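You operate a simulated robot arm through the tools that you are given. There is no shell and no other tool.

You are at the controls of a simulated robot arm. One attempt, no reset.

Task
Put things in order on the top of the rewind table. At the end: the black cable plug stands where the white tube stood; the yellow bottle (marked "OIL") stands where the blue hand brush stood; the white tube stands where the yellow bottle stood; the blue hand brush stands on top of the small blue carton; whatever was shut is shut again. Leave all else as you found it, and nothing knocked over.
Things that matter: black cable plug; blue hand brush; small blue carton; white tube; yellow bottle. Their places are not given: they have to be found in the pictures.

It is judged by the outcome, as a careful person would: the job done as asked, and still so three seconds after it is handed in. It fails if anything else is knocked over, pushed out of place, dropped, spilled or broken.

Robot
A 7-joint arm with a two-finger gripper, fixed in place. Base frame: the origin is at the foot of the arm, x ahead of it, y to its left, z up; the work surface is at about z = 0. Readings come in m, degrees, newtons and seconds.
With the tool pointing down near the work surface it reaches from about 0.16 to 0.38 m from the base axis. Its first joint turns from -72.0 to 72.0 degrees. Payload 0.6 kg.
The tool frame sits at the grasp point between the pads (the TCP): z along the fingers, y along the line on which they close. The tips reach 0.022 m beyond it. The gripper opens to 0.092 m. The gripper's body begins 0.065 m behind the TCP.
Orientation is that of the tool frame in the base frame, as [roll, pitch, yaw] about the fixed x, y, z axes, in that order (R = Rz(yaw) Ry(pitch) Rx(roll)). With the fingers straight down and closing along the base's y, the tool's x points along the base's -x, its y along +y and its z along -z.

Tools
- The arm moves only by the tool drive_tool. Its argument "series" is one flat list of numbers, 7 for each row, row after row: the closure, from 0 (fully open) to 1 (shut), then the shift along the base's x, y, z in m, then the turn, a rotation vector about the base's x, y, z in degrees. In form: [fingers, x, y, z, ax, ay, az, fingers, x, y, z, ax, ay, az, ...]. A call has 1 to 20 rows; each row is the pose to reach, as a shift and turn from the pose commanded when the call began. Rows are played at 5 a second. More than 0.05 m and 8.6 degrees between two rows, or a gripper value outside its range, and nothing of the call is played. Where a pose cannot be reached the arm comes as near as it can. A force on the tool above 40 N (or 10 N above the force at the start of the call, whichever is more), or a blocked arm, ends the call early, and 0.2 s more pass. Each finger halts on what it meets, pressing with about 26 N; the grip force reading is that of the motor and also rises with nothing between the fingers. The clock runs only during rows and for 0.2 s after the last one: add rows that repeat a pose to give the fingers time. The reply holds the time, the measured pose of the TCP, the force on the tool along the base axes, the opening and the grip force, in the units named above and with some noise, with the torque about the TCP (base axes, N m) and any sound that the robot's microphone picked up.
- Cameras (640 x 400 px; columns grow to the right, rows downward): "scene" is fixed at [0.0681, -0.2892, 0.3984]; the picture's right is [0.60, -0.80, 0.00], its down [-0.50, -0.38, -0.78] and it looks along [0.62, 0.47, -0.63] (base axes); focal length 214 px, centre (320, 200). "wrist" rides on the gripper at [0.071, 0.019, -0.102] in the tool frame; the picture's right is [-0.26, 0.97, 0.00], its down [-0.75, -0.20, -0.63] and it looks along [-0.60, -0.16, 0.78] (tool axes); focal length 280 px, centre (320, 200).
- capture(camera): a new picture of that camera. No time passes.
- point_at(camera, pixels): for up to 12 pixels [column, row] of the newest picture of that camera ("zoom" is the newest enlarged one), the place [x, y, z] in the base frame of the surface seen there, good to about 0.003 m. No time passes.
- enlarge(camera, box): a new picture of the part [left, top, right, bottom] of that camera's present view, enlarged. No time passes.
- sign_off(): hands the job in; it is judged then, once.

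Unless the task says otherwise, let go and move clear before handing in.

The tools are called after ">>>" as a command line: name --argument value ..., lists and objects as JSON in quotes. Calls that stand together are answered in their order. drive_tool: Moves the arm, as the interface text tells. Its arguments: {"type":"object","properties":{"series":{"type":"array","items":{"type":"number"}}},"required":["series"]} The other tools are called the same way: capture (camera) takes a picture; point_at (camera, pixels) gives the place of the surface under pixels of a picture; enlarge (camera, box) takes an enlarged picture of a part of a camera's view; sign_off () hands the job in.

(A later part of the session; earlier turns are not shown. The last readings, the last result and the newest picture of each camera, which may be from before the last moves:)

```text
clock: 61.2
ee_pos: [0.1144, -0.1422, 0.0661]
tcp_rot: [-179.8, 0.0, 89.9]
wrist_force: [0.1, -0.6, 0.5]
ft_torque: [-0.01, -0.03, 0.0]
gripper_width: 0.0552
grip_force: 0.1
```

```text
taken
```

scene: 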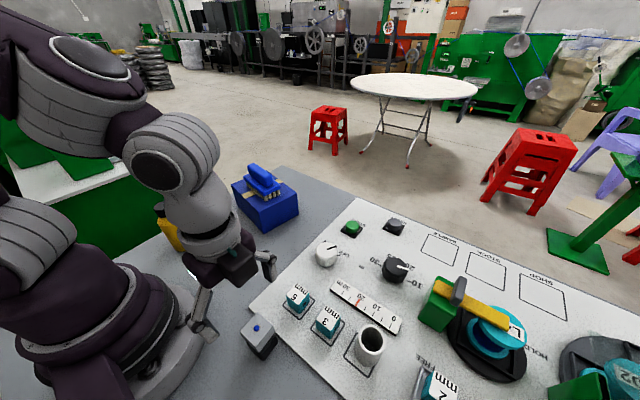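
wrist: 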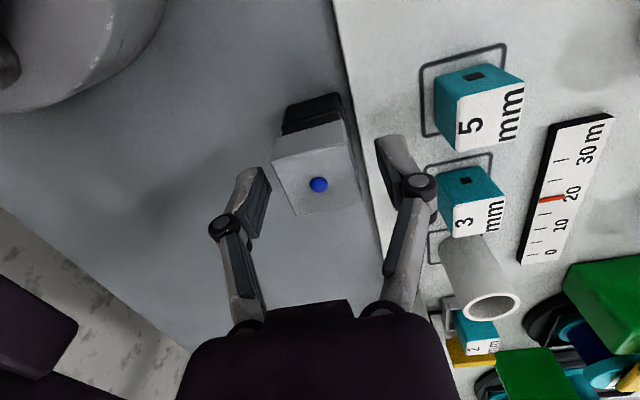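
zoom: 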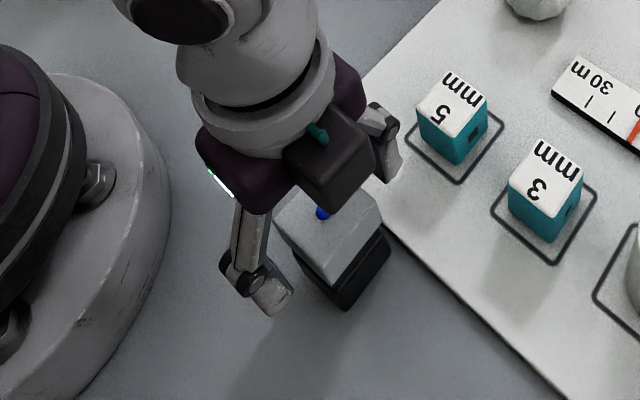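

The fingers straddle the cap cleanly. I'll close on the cap.

>>> drive_tool --series '[0.5, 0, -0.001, 0, 0, 0, 0, 0.6, 0, -0.001, 0, 0, 0, 0, 0.7, 0, -0.001, 0, 0, 0, 0, 1, 0, -0.001, 0, 0, 0, 0, 1, 0, -0.001, 0, 0, 0, 0]'

>>> drive_tool --series '[1, 0, 0, 0.002, 0, 0, 0, 1, 0, 0, 0.004, 0, 0, 0, 1, 0, 0, 0.006, 0, 0, 0, 1, 0, 0, 0.008, 0, 0, 0]'

>>> enlarge --camera "scene" --box '[210, 290, 310, 390]'

>>> capture --camera "wrist"

```text
clock: 62.4
ee_pos: [0.1144, -0.1443, 0.0674]
tcp_rot: [-179.8, -0.1, 90.0]
wrist_force: [0.3, 0.3, 3.5]
ft_torque: [-0.02, -0.03, 0.07]
gripper_width: 0.0315
grip_force: 25.5
```

```text
clock: 63.4
ee_pos: [0.1134, -0.1443, 0.0739]
tcp_rot: [-179.7, 0.0, 90.0]
wrist_force: [-0.7, -0.3, -0.9]
ft_torque: [0.06, -0.01, -0.02]
gripper_width: 0.0311
grip_force: 26.2
```

```text
4.00 times, centred on (260, 340) of scene
```

zoom: 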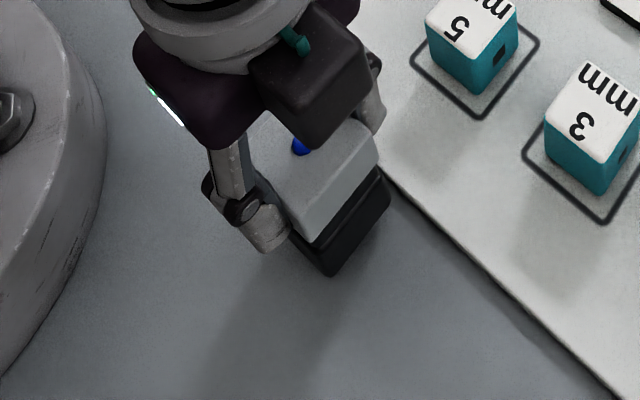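

```text
taken
```

wrist: 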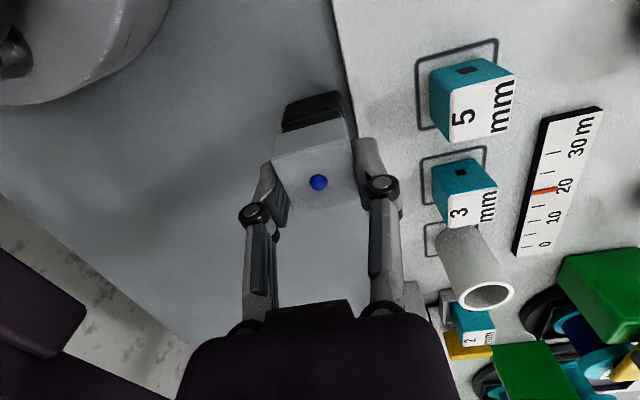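

I need to know whether the black base rose with the cap. I'll measure heights along the black part in this enlarged picture.

>>> point_at --camera "zoom" --pixels '[[333, 272], [330, 262], [330, 250], [325, 245], [320, 238], [388, 205], [386, 190], [380, 170], [330, 225], [340, 285]]'

>>> point_at --camera "wrist" --pixels '[[310, 95], [310, 105], [310, 115], [310, 122], [310, 128], [310, 140], [312, 165], [346, 110], [350, 130]]'

>>> enlarge --camera "wrist" --box '[265, 75, 365, 195]'

```text
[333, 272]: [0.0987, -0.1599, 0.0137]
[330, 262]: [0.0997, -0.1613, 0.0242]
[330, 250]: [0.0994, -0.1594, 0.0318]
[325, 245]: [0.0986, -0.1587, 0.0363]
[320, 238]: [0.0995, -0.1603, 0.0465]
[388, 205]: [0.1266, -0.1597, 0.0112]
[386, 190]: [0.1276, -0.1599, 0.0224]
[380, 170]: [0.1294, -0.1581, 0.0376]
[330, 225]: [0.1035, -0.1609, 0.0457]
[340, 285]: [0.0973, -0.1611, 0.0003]
```

```text
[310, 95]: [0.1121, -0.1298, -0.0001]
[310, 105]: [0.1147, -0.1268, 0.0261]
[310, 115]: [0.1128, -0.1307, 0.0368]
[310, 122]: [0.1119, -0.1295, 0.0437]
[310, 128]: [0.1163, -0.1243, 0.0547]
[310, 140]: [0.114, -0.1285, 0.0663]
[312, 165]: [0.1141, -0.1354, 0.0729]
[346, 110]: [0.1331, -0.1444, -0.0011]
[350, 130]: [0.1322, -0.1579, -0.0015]
```

```text
3.33 times, centred on (315, 135) of wrist
```

zoom: 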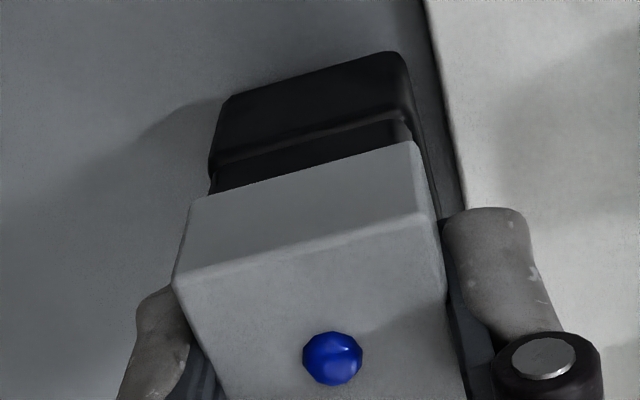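

The black part's lowest edge now reads about z 0.009, so it seems to have risen along with the cap. I'll lift a bit more to be sure and look from the scene camera.

>>> drive_tool --series '[1, 0, 0, 0.005, 0, 0, 0, 1, 0, 0, 0.01, 0, 0, 0, 1, 0, 0, 0.02, 0, 0, 0, 1, 0, 0, 0.03, 0, 0, 0]'

>>> enlarge --camera "scene" --box '[210, 290, 310, 390]'

>>> enlarge --camera "wrist" --box '[240, 75, 400, 225]'

```text
clock: 64.4
ee_pos: [0.1125, -0.1447, 0.1031]
tcp_rot: [-179.8, 0.0, 90.0]
wrist_force: [-0.7, 1.5, -0.7]
ft_torque: [-0.02, 0.01, -0.01]
gripper_width: 0.031
grip_force: 26.2
```

```text
4.00 times, centred on (260, 340) of scene
```

zoom: 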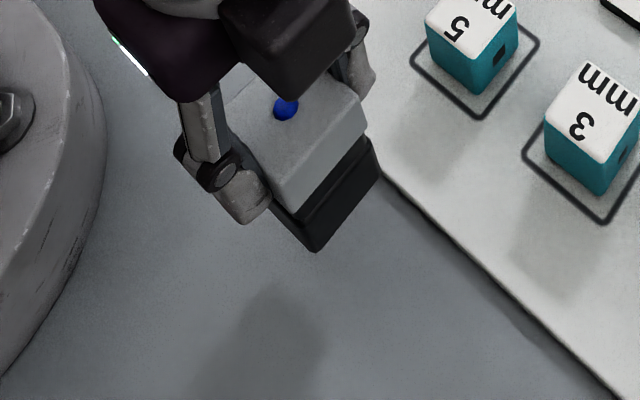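

```text
2.67 times, centred on (320, 150) of wrist
```

zoom: 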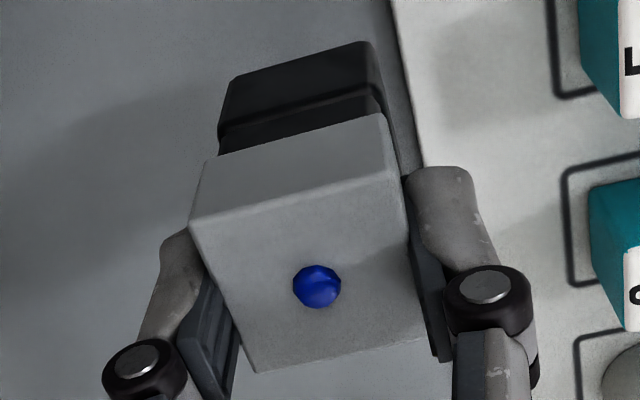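

The whole thing rises as one solid piece with nothing beneath it, so it isn't a lidded box or a cover. It looks like a self-inking stamp, so I'll set it back exactly where it was and search elsewhere for the plug.

>>> drive_tool --series '[1, 0, 0, -0.01, 0, 0, 0, 1, 0, 0, -0.02, 0, 0, 0, 1, 0, 0, -0.03, 0, 0, 0, 1, 0, 0, -0.034, 0, 0, 0, 1, 0, 0, -0.036, 0, 0, 0, 1, 0, 0, -0.037, 0, 0, 0]'

>>> enlarge --camera "scene" --box '[210, 290, 310, 390]'

```text
clock: 65.8
ee_pos: [0.1128, -0.145, 0.0674]
tcp_rot: [-179.8, 0.0, 90.1]
wrist_force: [-0.7, -0.8, -0.7]
ft_torque: [-0.01, 0.0, 0.01]
gripper_width: 0.0311
grip_force: 25.9
```

```text
4.00 times, centred on (260, 340) of scene
```

zoom: 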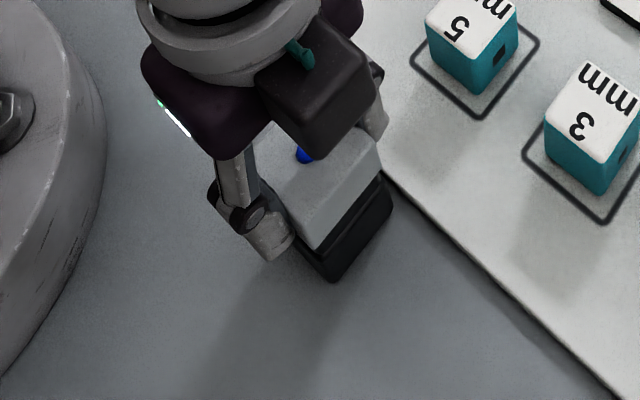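

It's about 1 mm above the table. I'll lower it gently to contact, then release.

>>> drive_tool --series '[1, 0, 0, -0.0005, 0, 0, 0, 1, 0, 0, -0.001, 0, 0, 0]'

```text
clock: 66.4
ee_pos: [0.114, -0.145, 0.066]
tcp_rot: [-179.8, 0.0, 90.0]
wrist_force: [-2.7, 3.1, 22.6]
ft_torque: [0.18, 0.0, 0.04]
gripper_width: 0.031
grip_force: 26.0
```

>>> drive_tool --series '[1, 0, 0, 0.0006, 0, 0, 0, 0.8, 0, 0, 0.0006, 0, 0, 0, 0.6, 0, 0, 0.0006, 0, 0, 0, 0.45, 0, 0, 0.0006, 0, 0, 0, 0.4, 0, 0, 0.0006, 0, 0, 0, 0.4, 0, 0, 0.0006, 0, 0, 0, 0.4, 0, 0, 0.03, 0, 0, 0, 0.4, 0, 0, 0.07, 0, 0, 0, 0.4, 0, 0, 0.115, 0, 0, 0]'

>>> capture --camera "scene"

>>> enlarge --camera "scene" --box '[220, 300, 300, 370]'

>>> capture --camera "wrist"

```text
clock: 68.4
ee_pos: [0.1137, -0.1456, 0.181]
tcp_rot: [-179.8, 0.1, 90.0]
wrist_force: [0.5, -0.1, 0.3]
ft_torque: [0.02, -0.03, 0.0]
gripper_width: 0.0551
grip_force: 0.1
```

```text
taken
```

scene: 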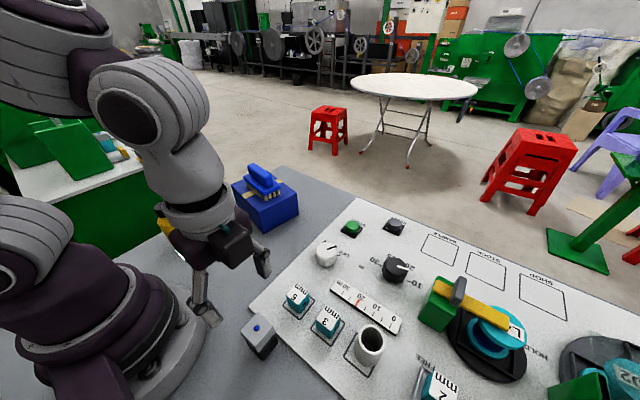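

```text
5.71 times, centred on (260, 335) of scene
```

zoom: 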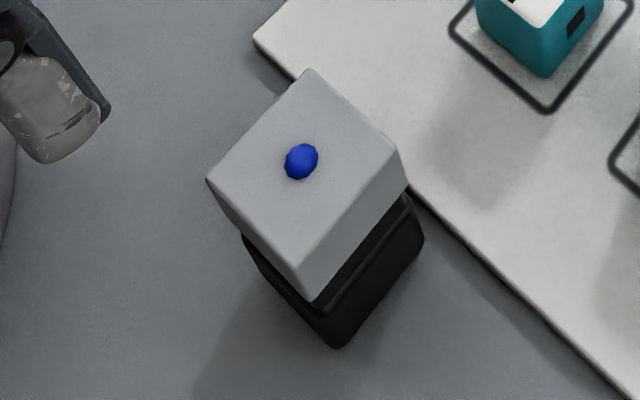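

```text
taken
```

wrist: 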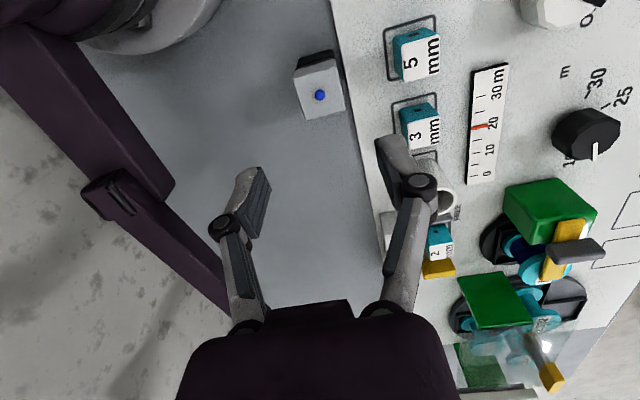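

The stamp is back at the same pixels as before (corner at (240,332), dot at (256,328)). Now I'll search for the plug, starting with the reel area at the lower right of the wrist view.

>>> enlarge --camera "wrist" --box '[420, 160, 640, 400]'

>>> enlarge --camera "scene" --box '[400, 260, 640, 400]'

```text
1.67 times, centred on (530, 280) of wrist
```

zoom: 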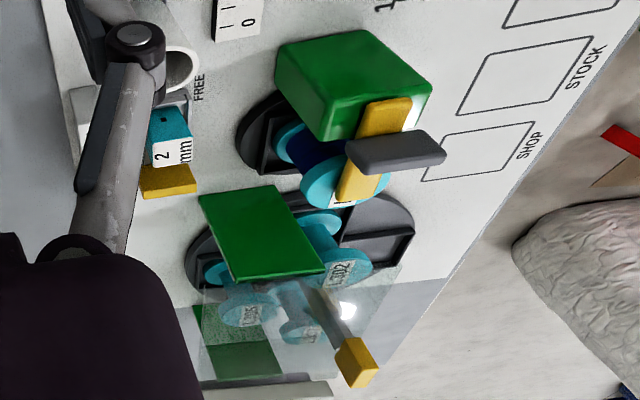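

```text
2.67 times, centred on (520, 330) of scene
```

zoom: 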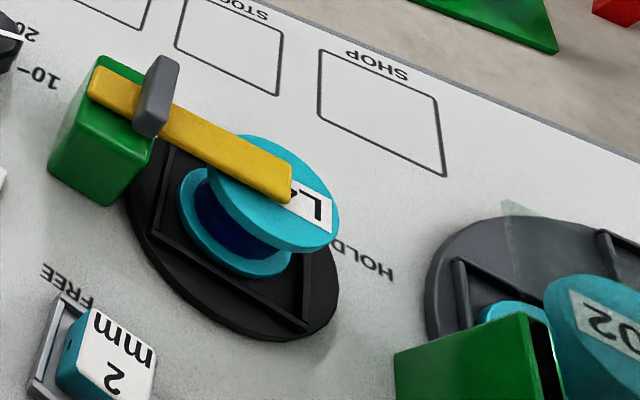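

The clear guard and reels lie farther along -y. I'll move to get a better look there, staying away from the camera stand.

>>> drive_tool --series '[0.2, 0.0215, -0.0185, 0.0225, 0, 0, 5, 0, 0.043, -0.037, 0.045, 0, 0, 10, 0, 0.0645, -0.0555, 0.0675, 0, 0, 15, 0, 0.086, -0.074, 0.09, 0, 0, 20]'

>>> capture --camera "wrist"

```text
clock: 69.4
ee_pos: [0.1994, -0.2181, 0.2711]
tcp_rot: [-179.7, -0.2, 110.1]
wrist_force: [0.3, -0.2, 0.3]
ft_torque: [0.01, 0.02, -0.01]
gripper_width: 0.0922
grip_force: 0.1
```

```text
taken
```

wrist: 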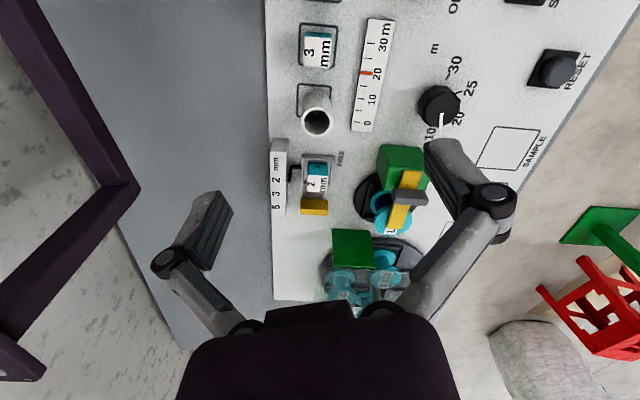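

The housing hides the far end. I'll tilt the tool outward so the camera sees more of the -y end of the table.

>>> drive_tool --series '[0, 0, 0.01, 0, -6.6, -2.4, 0, 0, 0, 0.02, 0, -13.2, -4.8, 0, 0, 0, 0.03, 0.0, -19.7, -7.2, 0]'

>>> capture --camera "wrist"

>>> enlarge --camera "wrist" --box '[260, 130, 460, 300]'

```text
clock: 70.2
ee_pos: [0.1991, -0.19, 0.2715]
tcp_rot: [-179.8, 21.0, 110.0]
wrist_force: [0.7, -0.5, 0.1]
ft_torque: [-0.01, 0.01, 0.03]
gripper_width: 0.092
grip_force: 0.0
```

```text
taken
```

wrist: 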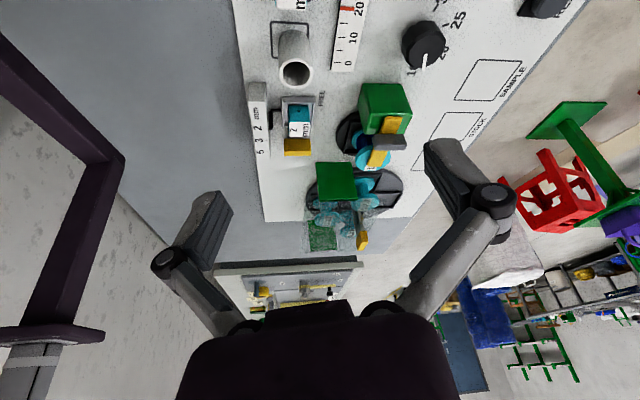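

```text
2.35 times, centred on (360, 215) of wrist
```

zoom: 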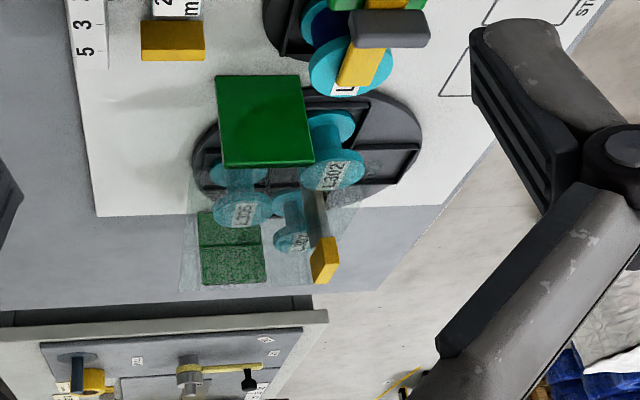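

No plug shows at the far end; only reels and a green item are under the clear guard. I'll look closely at the small black part between the "5 3 2 mm" sign and the 2 mm block at (281,110), and at the reel stands.

>>> enlarge --camera "wrist" --box '[235, 75, 335, 170]'

>>> enlarge --camera "wrist" --box '[320, 80, 420, 220]'

>>> enlarge --camera "wrist" --box '[290, 150, 410, 260]'

```text
4.21 times, centred on (285, 122) of wrist
```

zoom: 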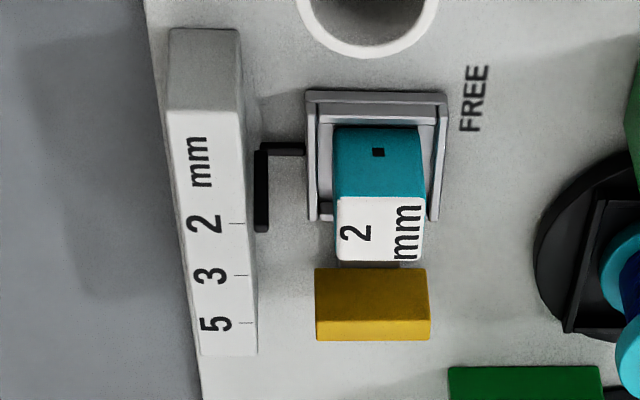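

```text
2.86 times, centred on (370, 150) of wrist
```

zoom: 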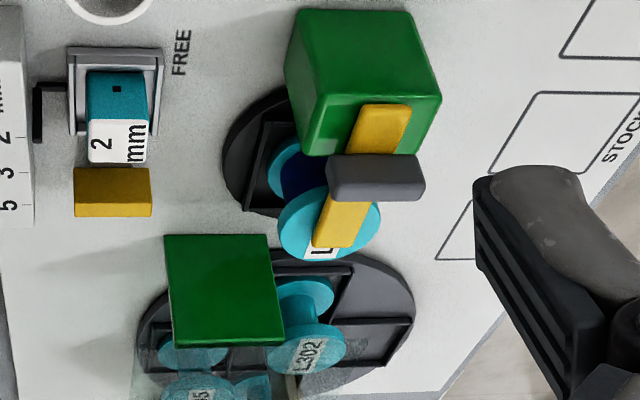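

```text
3.64 times, centred on (350, 205) of wrist
```

zoom: 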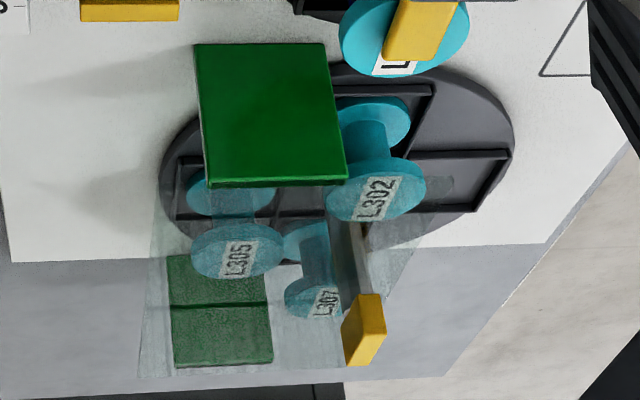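

The black L is just the pointer of the thickness gauge. I'll measure where the green boxes, guard and table ends are, to see which could hold something within reach.

>>> point_at --camera "wrist" --pixels '[[336, 180], [385, 100], [297, 147], [330, 235], [362, 240], [300, 110], [258, 120], [420, 45], [355, 130], [265, 215], [390, 185], [330, 205]]'

>>> enlarge --camera "scene" --box '[560, 330, 640, 400]'

```text
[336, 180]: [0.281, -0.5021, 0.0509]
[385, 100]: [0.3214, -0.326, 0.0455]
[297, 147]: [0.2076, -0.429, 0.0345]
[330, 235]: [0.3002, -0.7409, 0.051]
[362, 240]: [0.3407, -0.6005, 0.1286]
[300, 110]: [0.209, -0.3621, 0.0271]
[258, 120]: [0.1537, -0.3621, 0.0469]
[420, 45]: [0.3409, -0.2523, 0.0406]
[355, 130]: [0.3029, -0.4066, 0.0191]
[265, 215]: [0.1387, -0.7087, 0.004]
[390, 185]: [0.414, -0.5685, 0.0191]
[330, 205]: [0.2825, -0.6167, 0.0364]
```

```text
5.71 times, centred on (600, 365) of scene
```

zoom: 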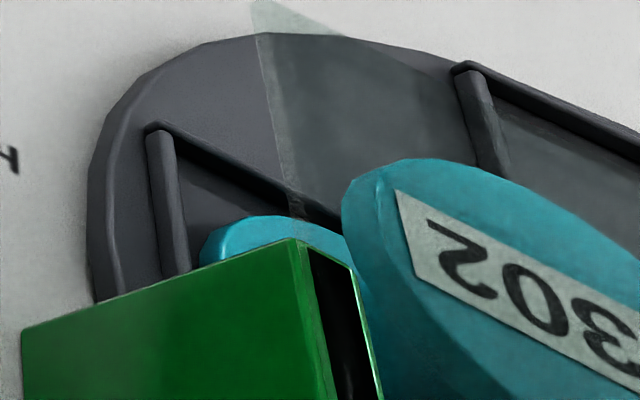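

Everything at that end is beyond reach (r > 0.45 m), so the plug must be nearer. I'll level the tool, then look at the carton closely for a lid or opening and check the area left of the robot base.

>>> drive_tool --series '[0, 0, -0.01, 0, 6.6, 2.4, 0, 0, 0, -0.02, 0, 13.2, 4.8, 0, 0, 0, -0.03, 0, 19.7, 7.2, 0]'

>>> capture --camera "scene"

>>> enlarge --camera "scene" --box '[225, 155, 305, 240]'

>>> enlarge --camera "scene" --box '[100, 180, 220, 300]'

```text
clock: 71.0
ee_pos: [0.198, -0.2194, 0.2698]
tcp_rot: [-179.7, -0.1, 110.0]
wrist_force: [-0.5, 0.9, -0.4]
ft_torque: [-0.01, -0.01, -0.02]
gripper_width: 0.092
grip_force: 0.0
```

```text
taken
```

scene: 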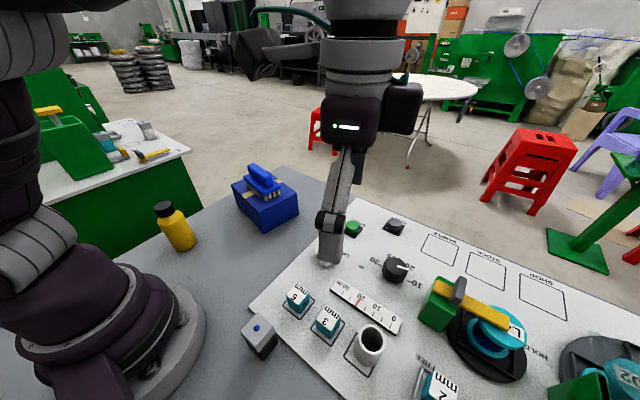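

```text
4.71 times, centred on (265, 198) of scene
```

zoom: 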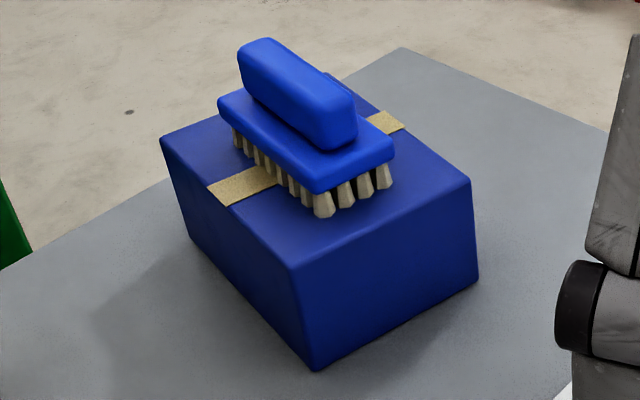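

```text
3.33 times, centred on (160, 240) of scene
```

zoom: 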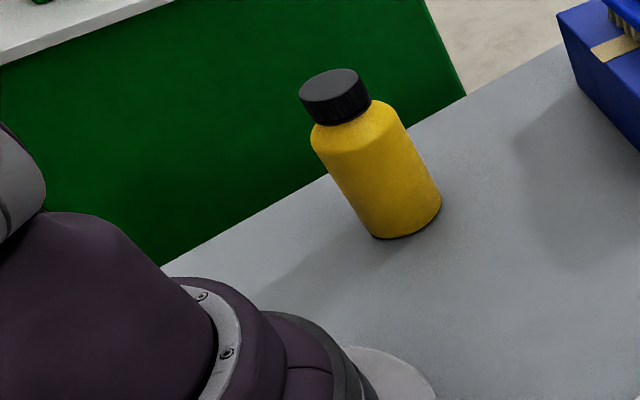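

The carton looks like a plain block with no lid seam or opening. A strip behind it (x≈0.40–0.46) has been hidden from both cameras so far. I'll move the camera out over the far side to look there.

>>> drive_tool --series '[0, 0.0089, 0.0112, 0.0015, 0, 0, 7.65, 0, 0.0179, 0.0223, 0.003, 0, 0, 15.3, 0, 0.0268, 0.0335, 0.0045, 0, 0, 22.95, 0, 0.0358, 0.0446, 0.006, 0, 0, 30.6, 0, 0.0447, 0.0558, 0.0075, 0, 0, 38.25, 0, 0.0536, 0.0669, 0.009, 0, 0, 45.9, 0, 0.0626, 0.0781, 0.0105, 0, 0, 53.55, 0, 0.0715, 0.0892, 0.012, 0, 0, 61.2, 0, 0.0805, 0.1004, 0.0135, 0, 0, 68.85, 0, 0.0894, 0.1115, 0.015, 0, 0, 76.5, 0, 0.0983, 0.1227, 0.0165, 0, 0, 84.15, 0, 0.1073, 0.1338, 0.018, 0, 0, 91.8, 0, 0.1162, 0.145, 0.0195, 0, 0, 99.45, 0, 0.1252, 0.1561, 0.021, 0, 0, 107.1, 0, 0.1341, 0.1673, 0.0225, 0, 0, 114.75, 0, 0.143, 0.1784, 0.024, 0, 0, 122.4, 0, 0.152, 0.19, 0.0255, 0, 0, 130]'

>>> capture --camera "wrist"

>>> capture --camera "scene"

```text
clock: 73.2
ee_pos: [0.2881, -0.1126, 0.2856]
tcp_rot: [-179.8, 0.9, -177.2]
wrist_force: [10.3, -4.4, -18.9]
ft_torque: [0.13, -0.13, 0.12]
gripper_width: 0.092
grip_force: 0.0
stopped in row 10: the force on the tool passed its limit at 96 N (the readings are from after the stop); the commanded pose is now the measured one
```

```text
taken
```

wrist: 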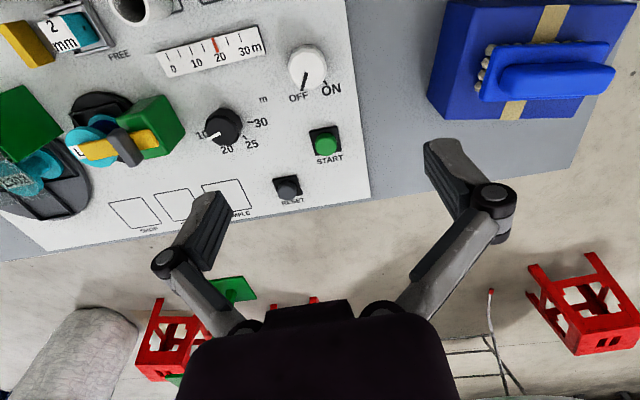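

```text
taken
```

scene: 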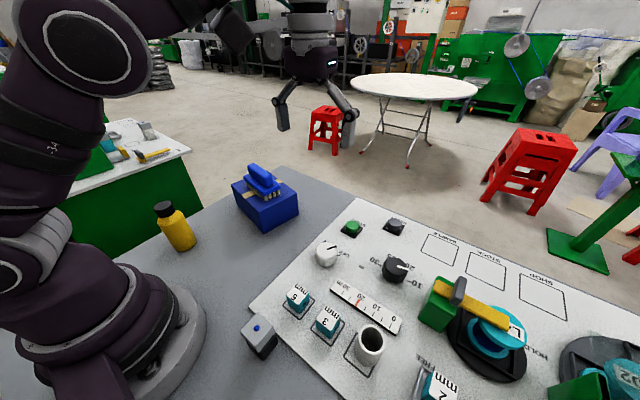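

The move stopped at row 10 on a force spike, at height z 0.286 and well above the objects. The pictures still show everything standing. I'll hold still one row to see whether any force remains.

>>> drive_tool --series '[0, 0, 0, 0, 0, 0, 0]'

>>> enlarge --camera "scene" --box '[160, 0, 400, 150]'

```text
clock: 73.6
ee_pos: [0.2881, -0.1115, 0.2848]
tcp_rot: [-179.7, 0.7, -177.3]
wrist_force: [14.8, -1.8, -26.0]
ft_torque: [-0.28, -0.15, -0.14]
gripper_width: 0.0924
grip_force: 0.2
```

```text
2.67 times, centred on (280, 75) of scene
```

zoom: 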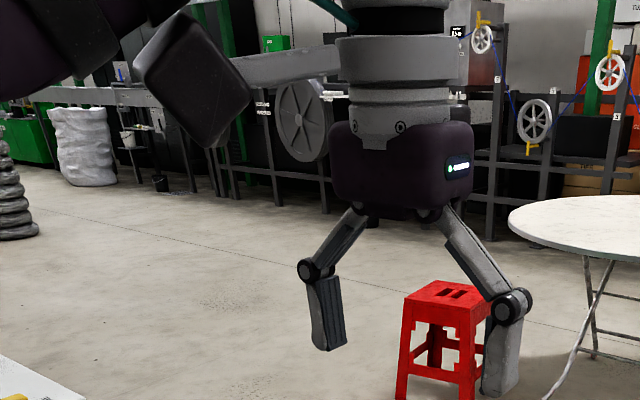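

A steady force of about 30 N pushes the tool down and outward. The wrist camera box is touching the arm's own upper link in this stretched, high pose. I'll lower the tool gently to free it.

>>> drive_tool --series '[0, 0, 0, -0.01, 0, 0, 0, 0, 0, 0, -0.025, 0, 0, 0, 0, 0, 0, -0.04, 0, 0, 0]'

>>> capture --camera "scene"

```text
clock: 74.4
ee_pos: [0.2874, -0.1119, 0.2455]
tcp_rot: [-179.7, 0.7, -177.2]
wrist_force: [0.4, -0.3, -0.9]
ft_torque: [0.03, -0.02, -0.01]
gripper_width: 0.0919
grip_force: 0.0
```

```text
taken
```

scene: 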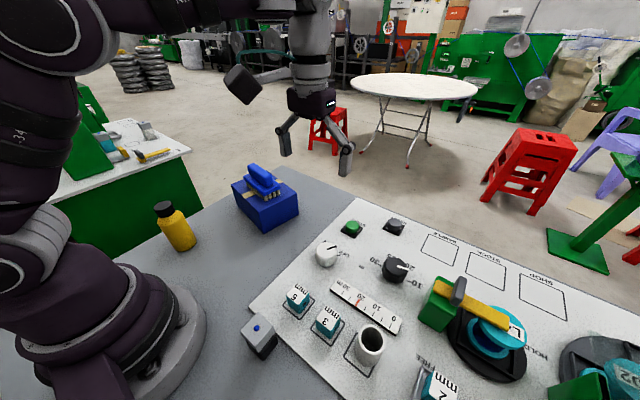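

The contact is gone (forces near zero) and the table is undisturbed. I'll continue toward the far side at a lower height, turning the camera to the side.

>>> drive_tool --series '[0, 0.0054, 0.0103, -0.0019, 0, 0.7, 8.4, 0, 0.0108, 0.0205, -0.0038, 0, 0.7, 16.8, 0, 0.0161, 0.0308, -0.0056, 0, 0.7, 25.1, 0, 0.0215, 0.041, -0.0075, 0, 0.7, 33.5, 0, 0.0269, 0.0513, -0.0094, 0, 0.7, 41.9, 0, 0.0323, 0.0615, -0.0113, 0, 0.7, 50.3, 0, 0.0376, 0.0718, -0.0131, 0, 0.7, 58.6, 0, 0.043, 0.082, -0.015, 0, 0.7, 67]'

>>> capture --camera "wrist"

```text
clock: 76.2
ee_pos: [0.329, -0.0299, 0.2297]
tcp_rot: [179.8, 0.1, -110.2]
wrist_force: [0.0, -0.9, 0.6]
ft_torque: [-0.02, -0.01, 0.02]
gripper_width: 0.0918
grip_force: 0.1
```

```text
taken
```

wrist: 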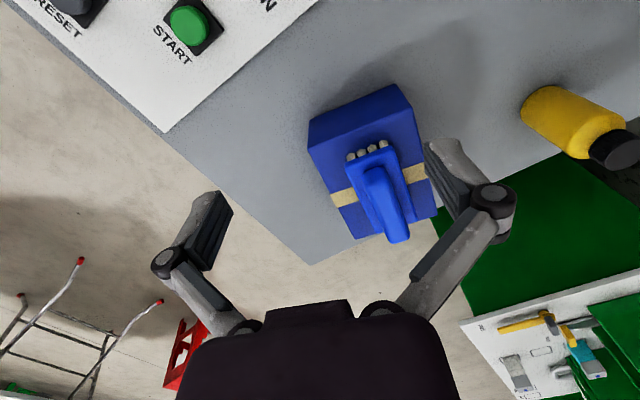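

The strip behind the carton is empty. I'll enlarge this view of the carton's hidden faces and the rest of the table from here.

>>> enlarge --camera "wrist" --box '[290, 70, 460, 270]'

>>> enlarge --camera "wrist" --box '[420, 0, 640, 180]'

>>> enlarge --camera "scene" --box '[330, 310, 410, 380]'

```text
2.00 times, centred on (375, 170) of wrist
```

zoom: 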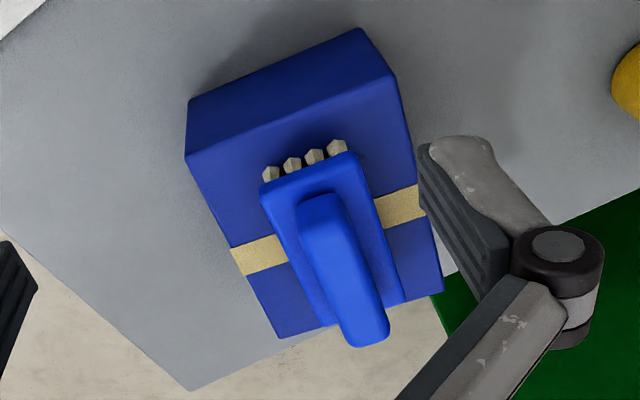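

```text
2.22 times, centred on (530, 90) of wrist
```

zoom: 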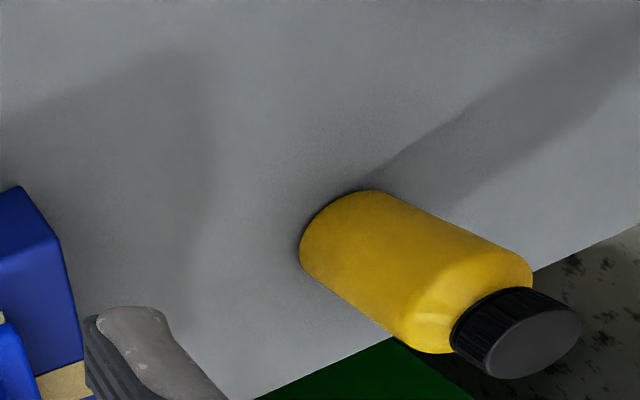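

```text
5.71 times, centred on (370, 345) of scene
```

zoom: 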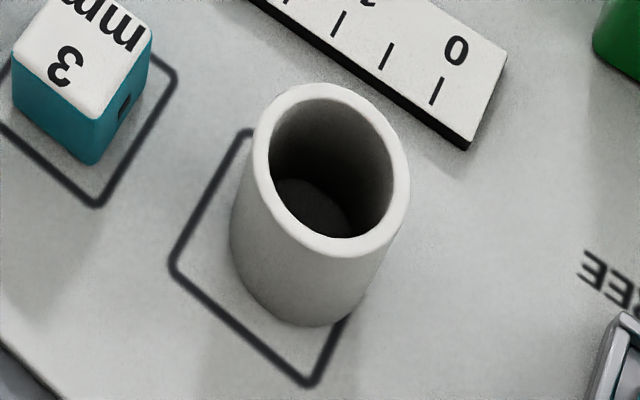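

The tube is empty down to the panel, and every open surface within reach is clear. I'll measure the green unit at the left, seen here at (560,230), to see whether it is within reach and has a door or drawer.

>>> point_at --camera "wrist" --pixels '[[560, 230], [480, 250], [470, 320], [520, 370], [545, 320], [590, 365], [600, 150], [630, 130], [308, 262], [425, 205], [540, 160]]'

>>> enlarge --camera "wrist" --box '[430, 150, 640, 400]'

>>> enlarge --camera "scene" --box '[0, 50, 220, 260]'

```text
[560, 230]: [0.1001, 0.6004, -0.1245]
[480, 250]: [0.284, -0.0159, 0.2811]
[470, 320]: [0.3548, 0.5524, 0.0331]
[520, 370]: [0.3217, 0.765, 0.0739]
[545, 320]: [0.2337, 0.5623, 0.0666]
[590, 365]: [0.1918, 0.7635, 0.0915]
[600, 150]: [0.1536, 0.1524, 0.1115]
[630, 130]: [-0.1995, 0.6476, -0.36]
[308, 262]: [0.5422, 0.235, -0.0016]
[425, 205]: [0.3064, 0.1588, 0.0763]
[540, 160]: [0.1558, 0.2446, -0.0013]
```

```text
1.60 times, centred on (535, 275) of wrist
```

zoom: 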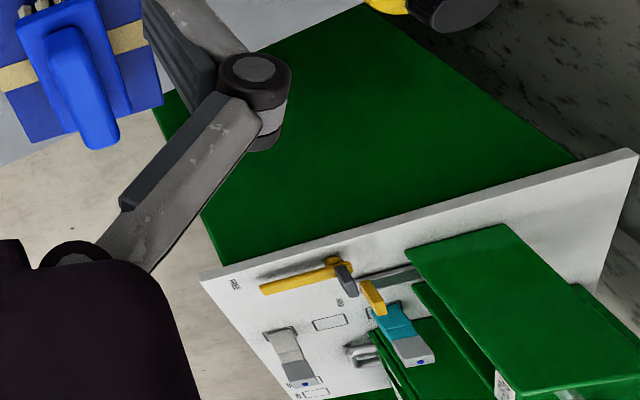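

```text
1.90 times, centred on (110, 155) of scene
```

zoom: 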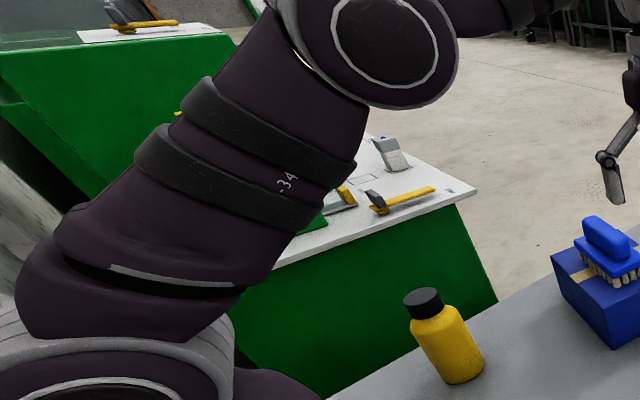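

The neighbour bench is well out of reach (y > 0.55). Two faces of the carton (+x and +y) haven't been seen yet, so I'll swing the camera around the far side to check them for an opening.

>>> drive_tool --series '[0, 0.005, 0.001, -0.004, 0, 0, 7.5, 0, 0.01, 0.002, -0.008, 0, 0, 15, 0, 0.015, 0.003, -0.012, 0, 0, 22.5, 0, 0.02, 0.004, -0.016, 0, 0, 30, 0, 0.025, 0.005, -0.02, 0, 0, 37.5, 0, 0.03, 0.006, -0.024, 0, 0, 45, 0, 0.035, 0.008, -0.028, 0, 0, 52.5, 0, 0.041, 0.01, -0.032, 0, 0, 60]'

>>> capture --camera "wrist"

```text
clock: 78.0
ee_pos: [0.3594, -0.0193, 0.194]
tcp_rot: [179.9, 0.1, -50.0]
wrist_force: [0.0, 0.2, -0.5]
ft_torque: [0.05, -0.03, -0.02]
gripper_width: 0.0921
grip_force: 0.0
out of reach, approached as far as the arm can: row 6, 7, 8
```

```text
taken
```

wrist: 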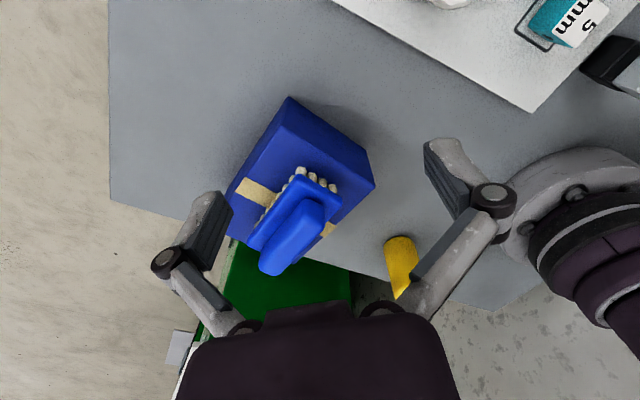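

This view looks back toward the robot with the carton at (300,170). I'll enlarge the carton's outer face and the area near the robot base.

>>> enlarge --camera "wrist" --box '[210, 85, 390, 285]'

>>> enlarge --camera "wrist" --box '[440, 0, 640, 200]'

>>> enlarge --camera "wrist" --box '[380, 150, 640, 340]'

```text
2.00 times, centred on (300, 185) of wrist
```

zoom: 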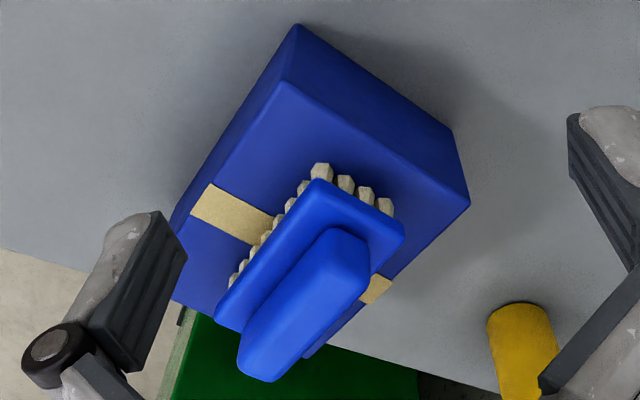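

```text
2.00 times, centred on (540, 100) of wrist
```

zoom: 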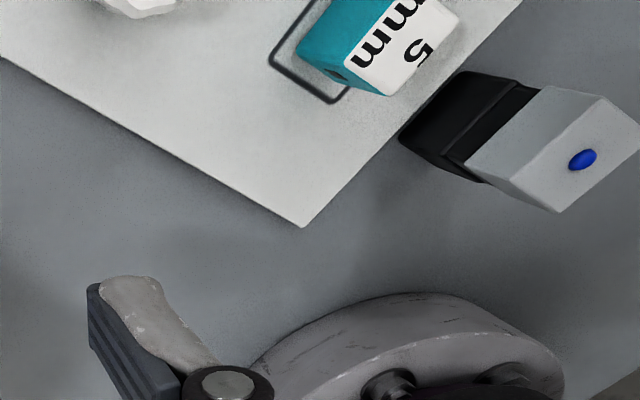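

```text
2.11 times, centred on (510, 245) of wrist
```

zoom: 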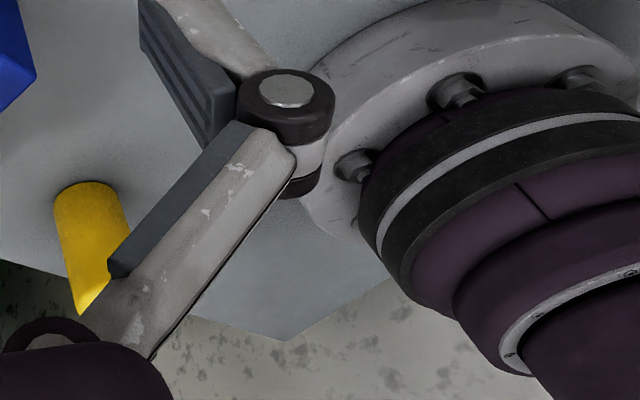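

There's a small dark spot just past the carton's +y end, near (231,242). I'll enlarge that spot and measure it.

>>> enlarge --camera "wrist" --box '[205, 215, 265, 275]'

>>> point_at --camera "wrist" --pixels '[[231, 242], [230, 245], [233, 240], [228, 250], [226, 240], [240, 250], [220, 250]]'

```text
6.67 times, centred on (235, 245) of wrist
```

zoom: 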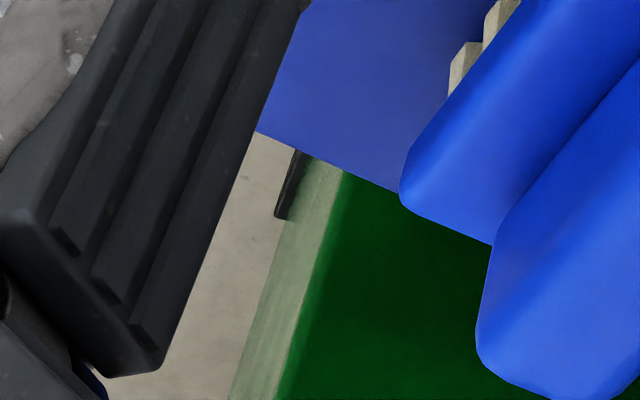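

```text
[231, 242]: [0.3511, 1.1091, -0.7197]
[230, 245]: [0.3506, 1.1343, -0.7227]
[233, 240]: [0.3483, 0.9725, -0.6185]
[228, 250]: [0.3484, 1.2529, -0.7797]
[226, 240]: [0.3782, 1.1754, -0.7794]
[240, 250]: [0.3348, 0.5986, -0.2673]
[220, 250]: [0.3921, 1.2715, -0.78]
```

That spot is the neighbour machine far below (z≈-0.7), not the plug. I'll inspect the carton's edges and the stamp's join at very high enlargement for any seam.

>>> enlarge --camera "scene" --box '[228, 180, 268, 220]'

>>> enlarge --camera "scene" --box '[255, 185, 305, 235]'

>>> enlarge --camera "scene" --box '[236, 308, 282, 364]'

>>> enlarge --camera "wrist" --box '[560, 10, 640, 110]'

```text
10.00 times, centred on (248, 200) of scene
```

zoom: 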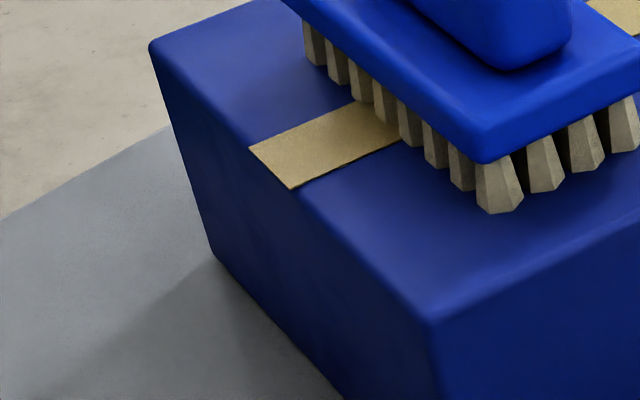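

```text
8.00 times, centred on (280, 210) of scene
```

zoom: 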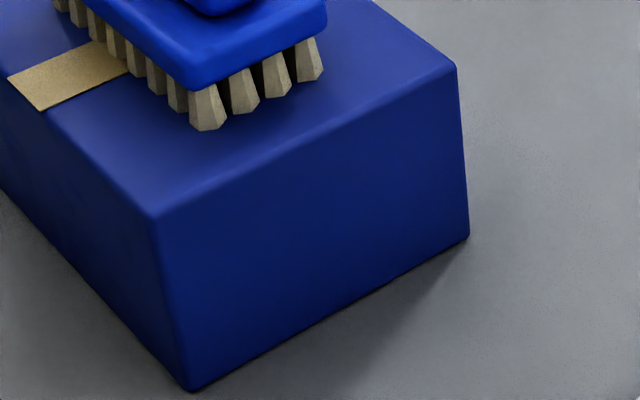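

```text
7.14 times, centred on (259, 336) of scene
```

zoom: 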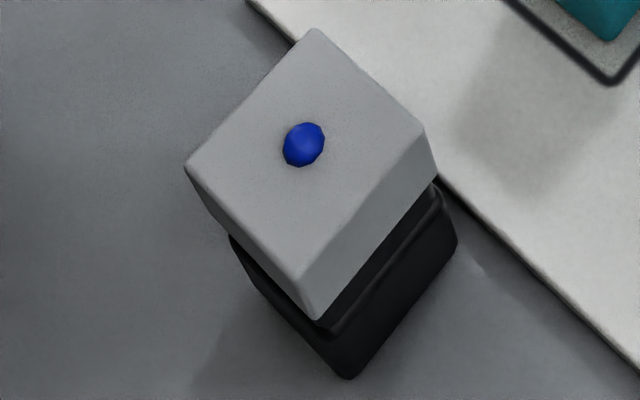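

```text
4.00 times, centred on (600, 60) of wrist
```

zoom: 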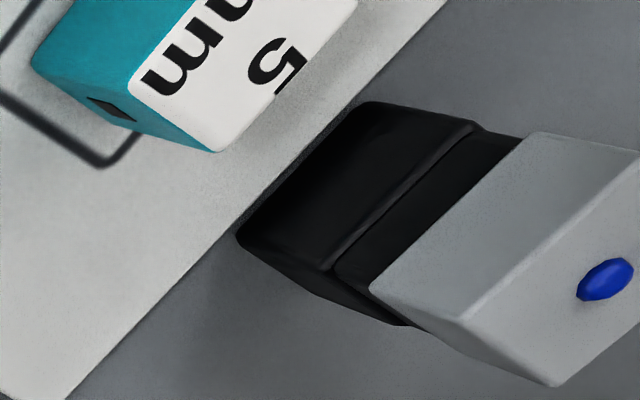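

The carton is one solid rounded block, and the stamp's black and grey parts show no gap. The neighbour bench seemed to carry similar grey pieces with blue dots, so I'll compare those with this stamp.

>>> capture --camera "scene"

>>> enlarge --camera "scene" --box '[90, 110, 190, 170]'

>>> enlarge --camera "scene" --box '[0, 60, 110, 160]'

```text
taken
```

scene: 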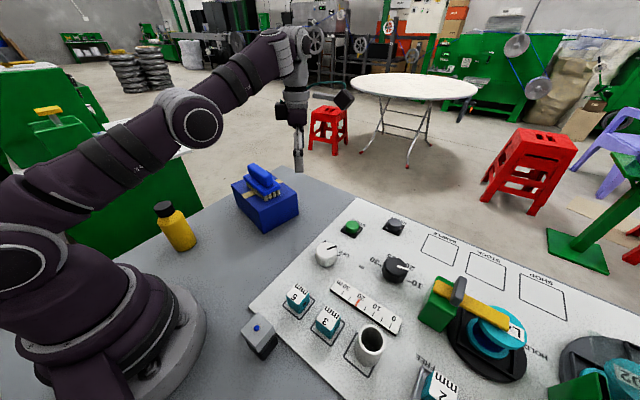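

```text
6.40 times, centred on (140, 140) of scene
```

zoom: 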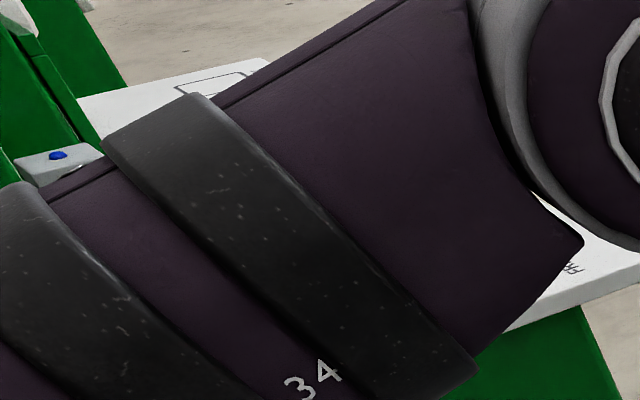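

```text
4.00 times, centred on (55, 110) of scene
```

zoom: 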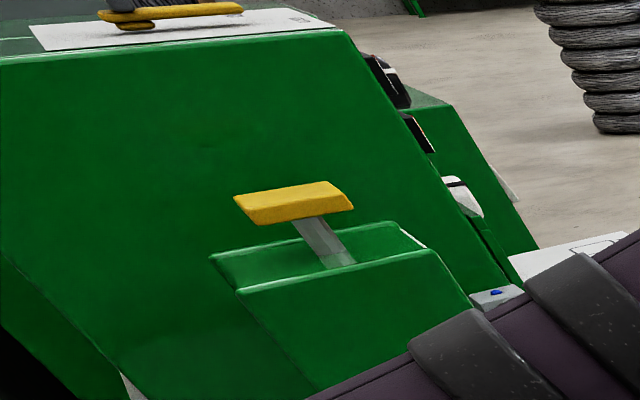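

The blue-dot grey pieces also exist on the neighbour bench, so this stamp is an ordinary prop and not the plug. The arm is out of the way, so I'll scan the whole reachable table in enlarged tiles for any small black object.

>>> enlarge --camera "scene" --box '[180, 170, 340, 290]'

>>> enlarge --camera "scene" --box '[310, 180, 470, 300]'

>>> enlarge --camera "scene" --box '[160, 280, 320, 400]'

>>> enlarge --camera "scene" --box '[380, 260, 560, 400]'

```text
3.33 times, centred on (260, 230) of scene
```

zoom: 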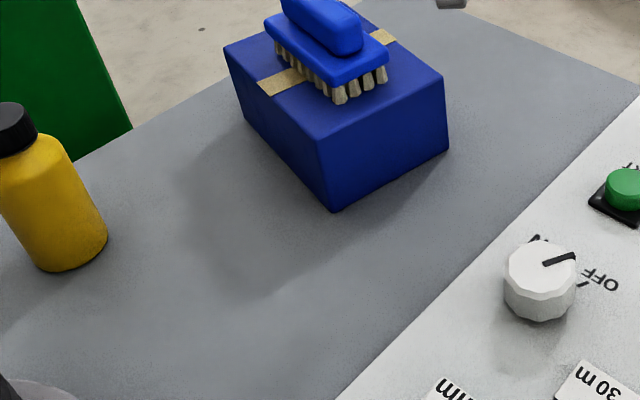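

```text
3.33 times, centred on (390, 240) of scene
```

zoom: 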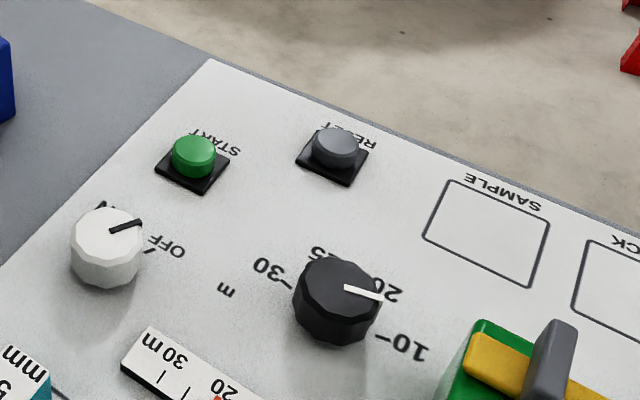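

```text
3.33 times, centred on (240, 340) of scene
```

zoom: 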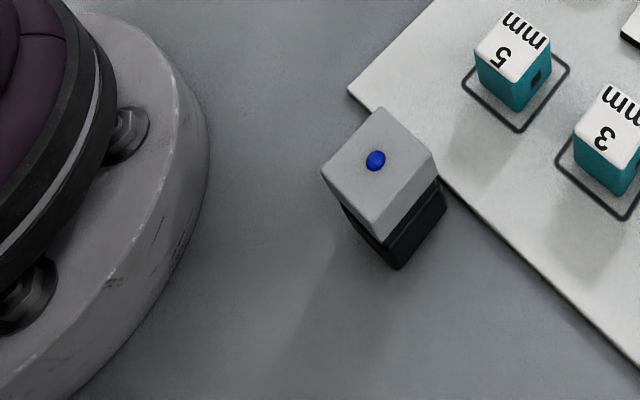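

```text
2.86 times, centred on (470, 330) of scene
```

zoom: 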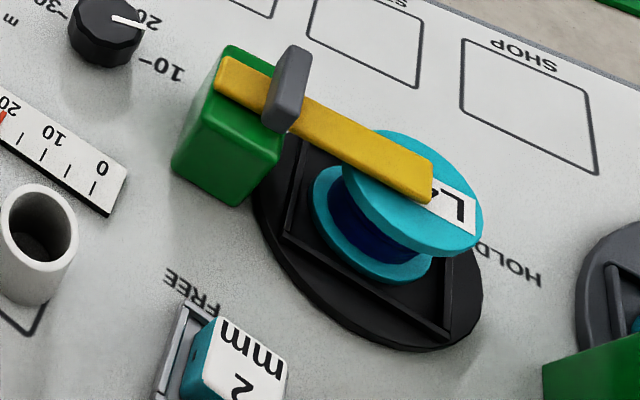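

Still no plug anywhere on the open surfaces. One carton face (+y) and the left strip of the table remain unseen, so I'll bring the tool back in two stages to look there.

>>> drive_tool --series '[0, -0.0069, 0.0053, 0.0012, 0, 0, -7.7, 0, -0.0138, 0.0106, 0.0024, 0, 0, -15.4, 0, -0.0206, 0.0159, 0.0036, 0, 0, -23.1, 0, -0.0275, 0.0212, 0.0048, 0, 0, -30.8, 0, -0.0344, 0.0265, 0.006, 0, 0, -38.5, 0, -0.0413, 0.0318, 0.0072, 0, 0, -46.2, 0, -0.0481, 0.0371, 0.0084, 0, 0, -53.8, 0, -0.055, 0.0424, 0.0096, 0, 0, -61.5, 0, -0.0619, 0.0478, 0.0108, 0, 0, -69.2, 0, -0.0688, 0.0531, 0.012, 0, 0, -76.9, 0, -0.0756, 0.0584, 0.0132, 0, 0, -84.6, 0, -0.0825, 0.0637, 0.0144, 0, 0, -92.3, 0, -0.0894, 0.069, 0.016, 0, 0, -100]'

>>> drive_tool --series '[0, -0.0015, 0.0108, 0, 0, 0, -7.7, 0, -0.0031, 0.0215, 0, 0, 0, -15.4, 0, -0.0046, 0.0323, 0, 0, 0, -23.1, 0, -0.0062, 0.0431, 0, 0, 0, -30.8, 0, -0.0077, 0.0538, 0, 0, 0, -38.5, 0, -0.0092, 0.0646, 0, 0, 0, -46.2, 0, -0.0108, 0.0754, 0, 0, 0, -53.8, 0, -0.0123, 0.0862, 0, 0, 0, -61.5, 0, -0.0138, 0.0969, 0, 0, 0, -69.2, 0, -0.0154, 0.1077, 0, 0, 0, -76.9, 0, -0.0169, 0.1185, 0, 0, 0, -84.6, 0, -0.0185, 0.1292, 0, 0, 0, -92.3, 0, -0.02, 0.14, 0, 0, 0, -100]'

>>> capture --camera "wrist"

```text
clock: 80.8
ee_pos: [0.2687, 0.0502, 0.2091]
tcp_rot: [179.8, 0.1, -150.4]
wrist_force: [-0.3, 0.0, 0.3]
ft_torque: [0.02, 0.01, 0.0]
gripper_width: 0.0922
grip_force: 0.0
```

```text
clock: 83.6
ee_pos: [0.2506, 0.1911, 0.21]
tcp_rot: [179.8, 0.1, 109.7]
wrist_force: [-0.1, 0.0, 0.3]
ft_torque: [-0.01, -0.04, 0.05]
gripper_width: 0.0919
grip_force: 0.0
```

```text
taken
```

wrist: 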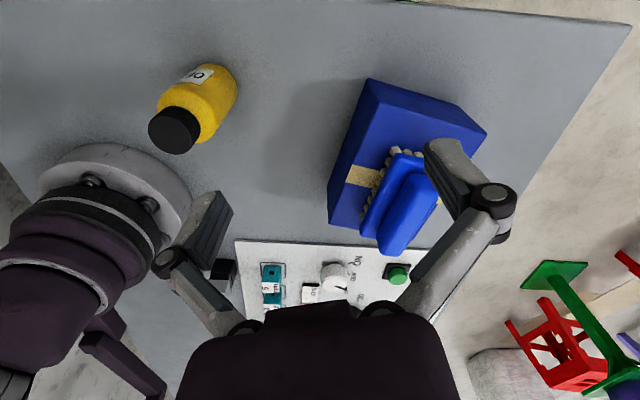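

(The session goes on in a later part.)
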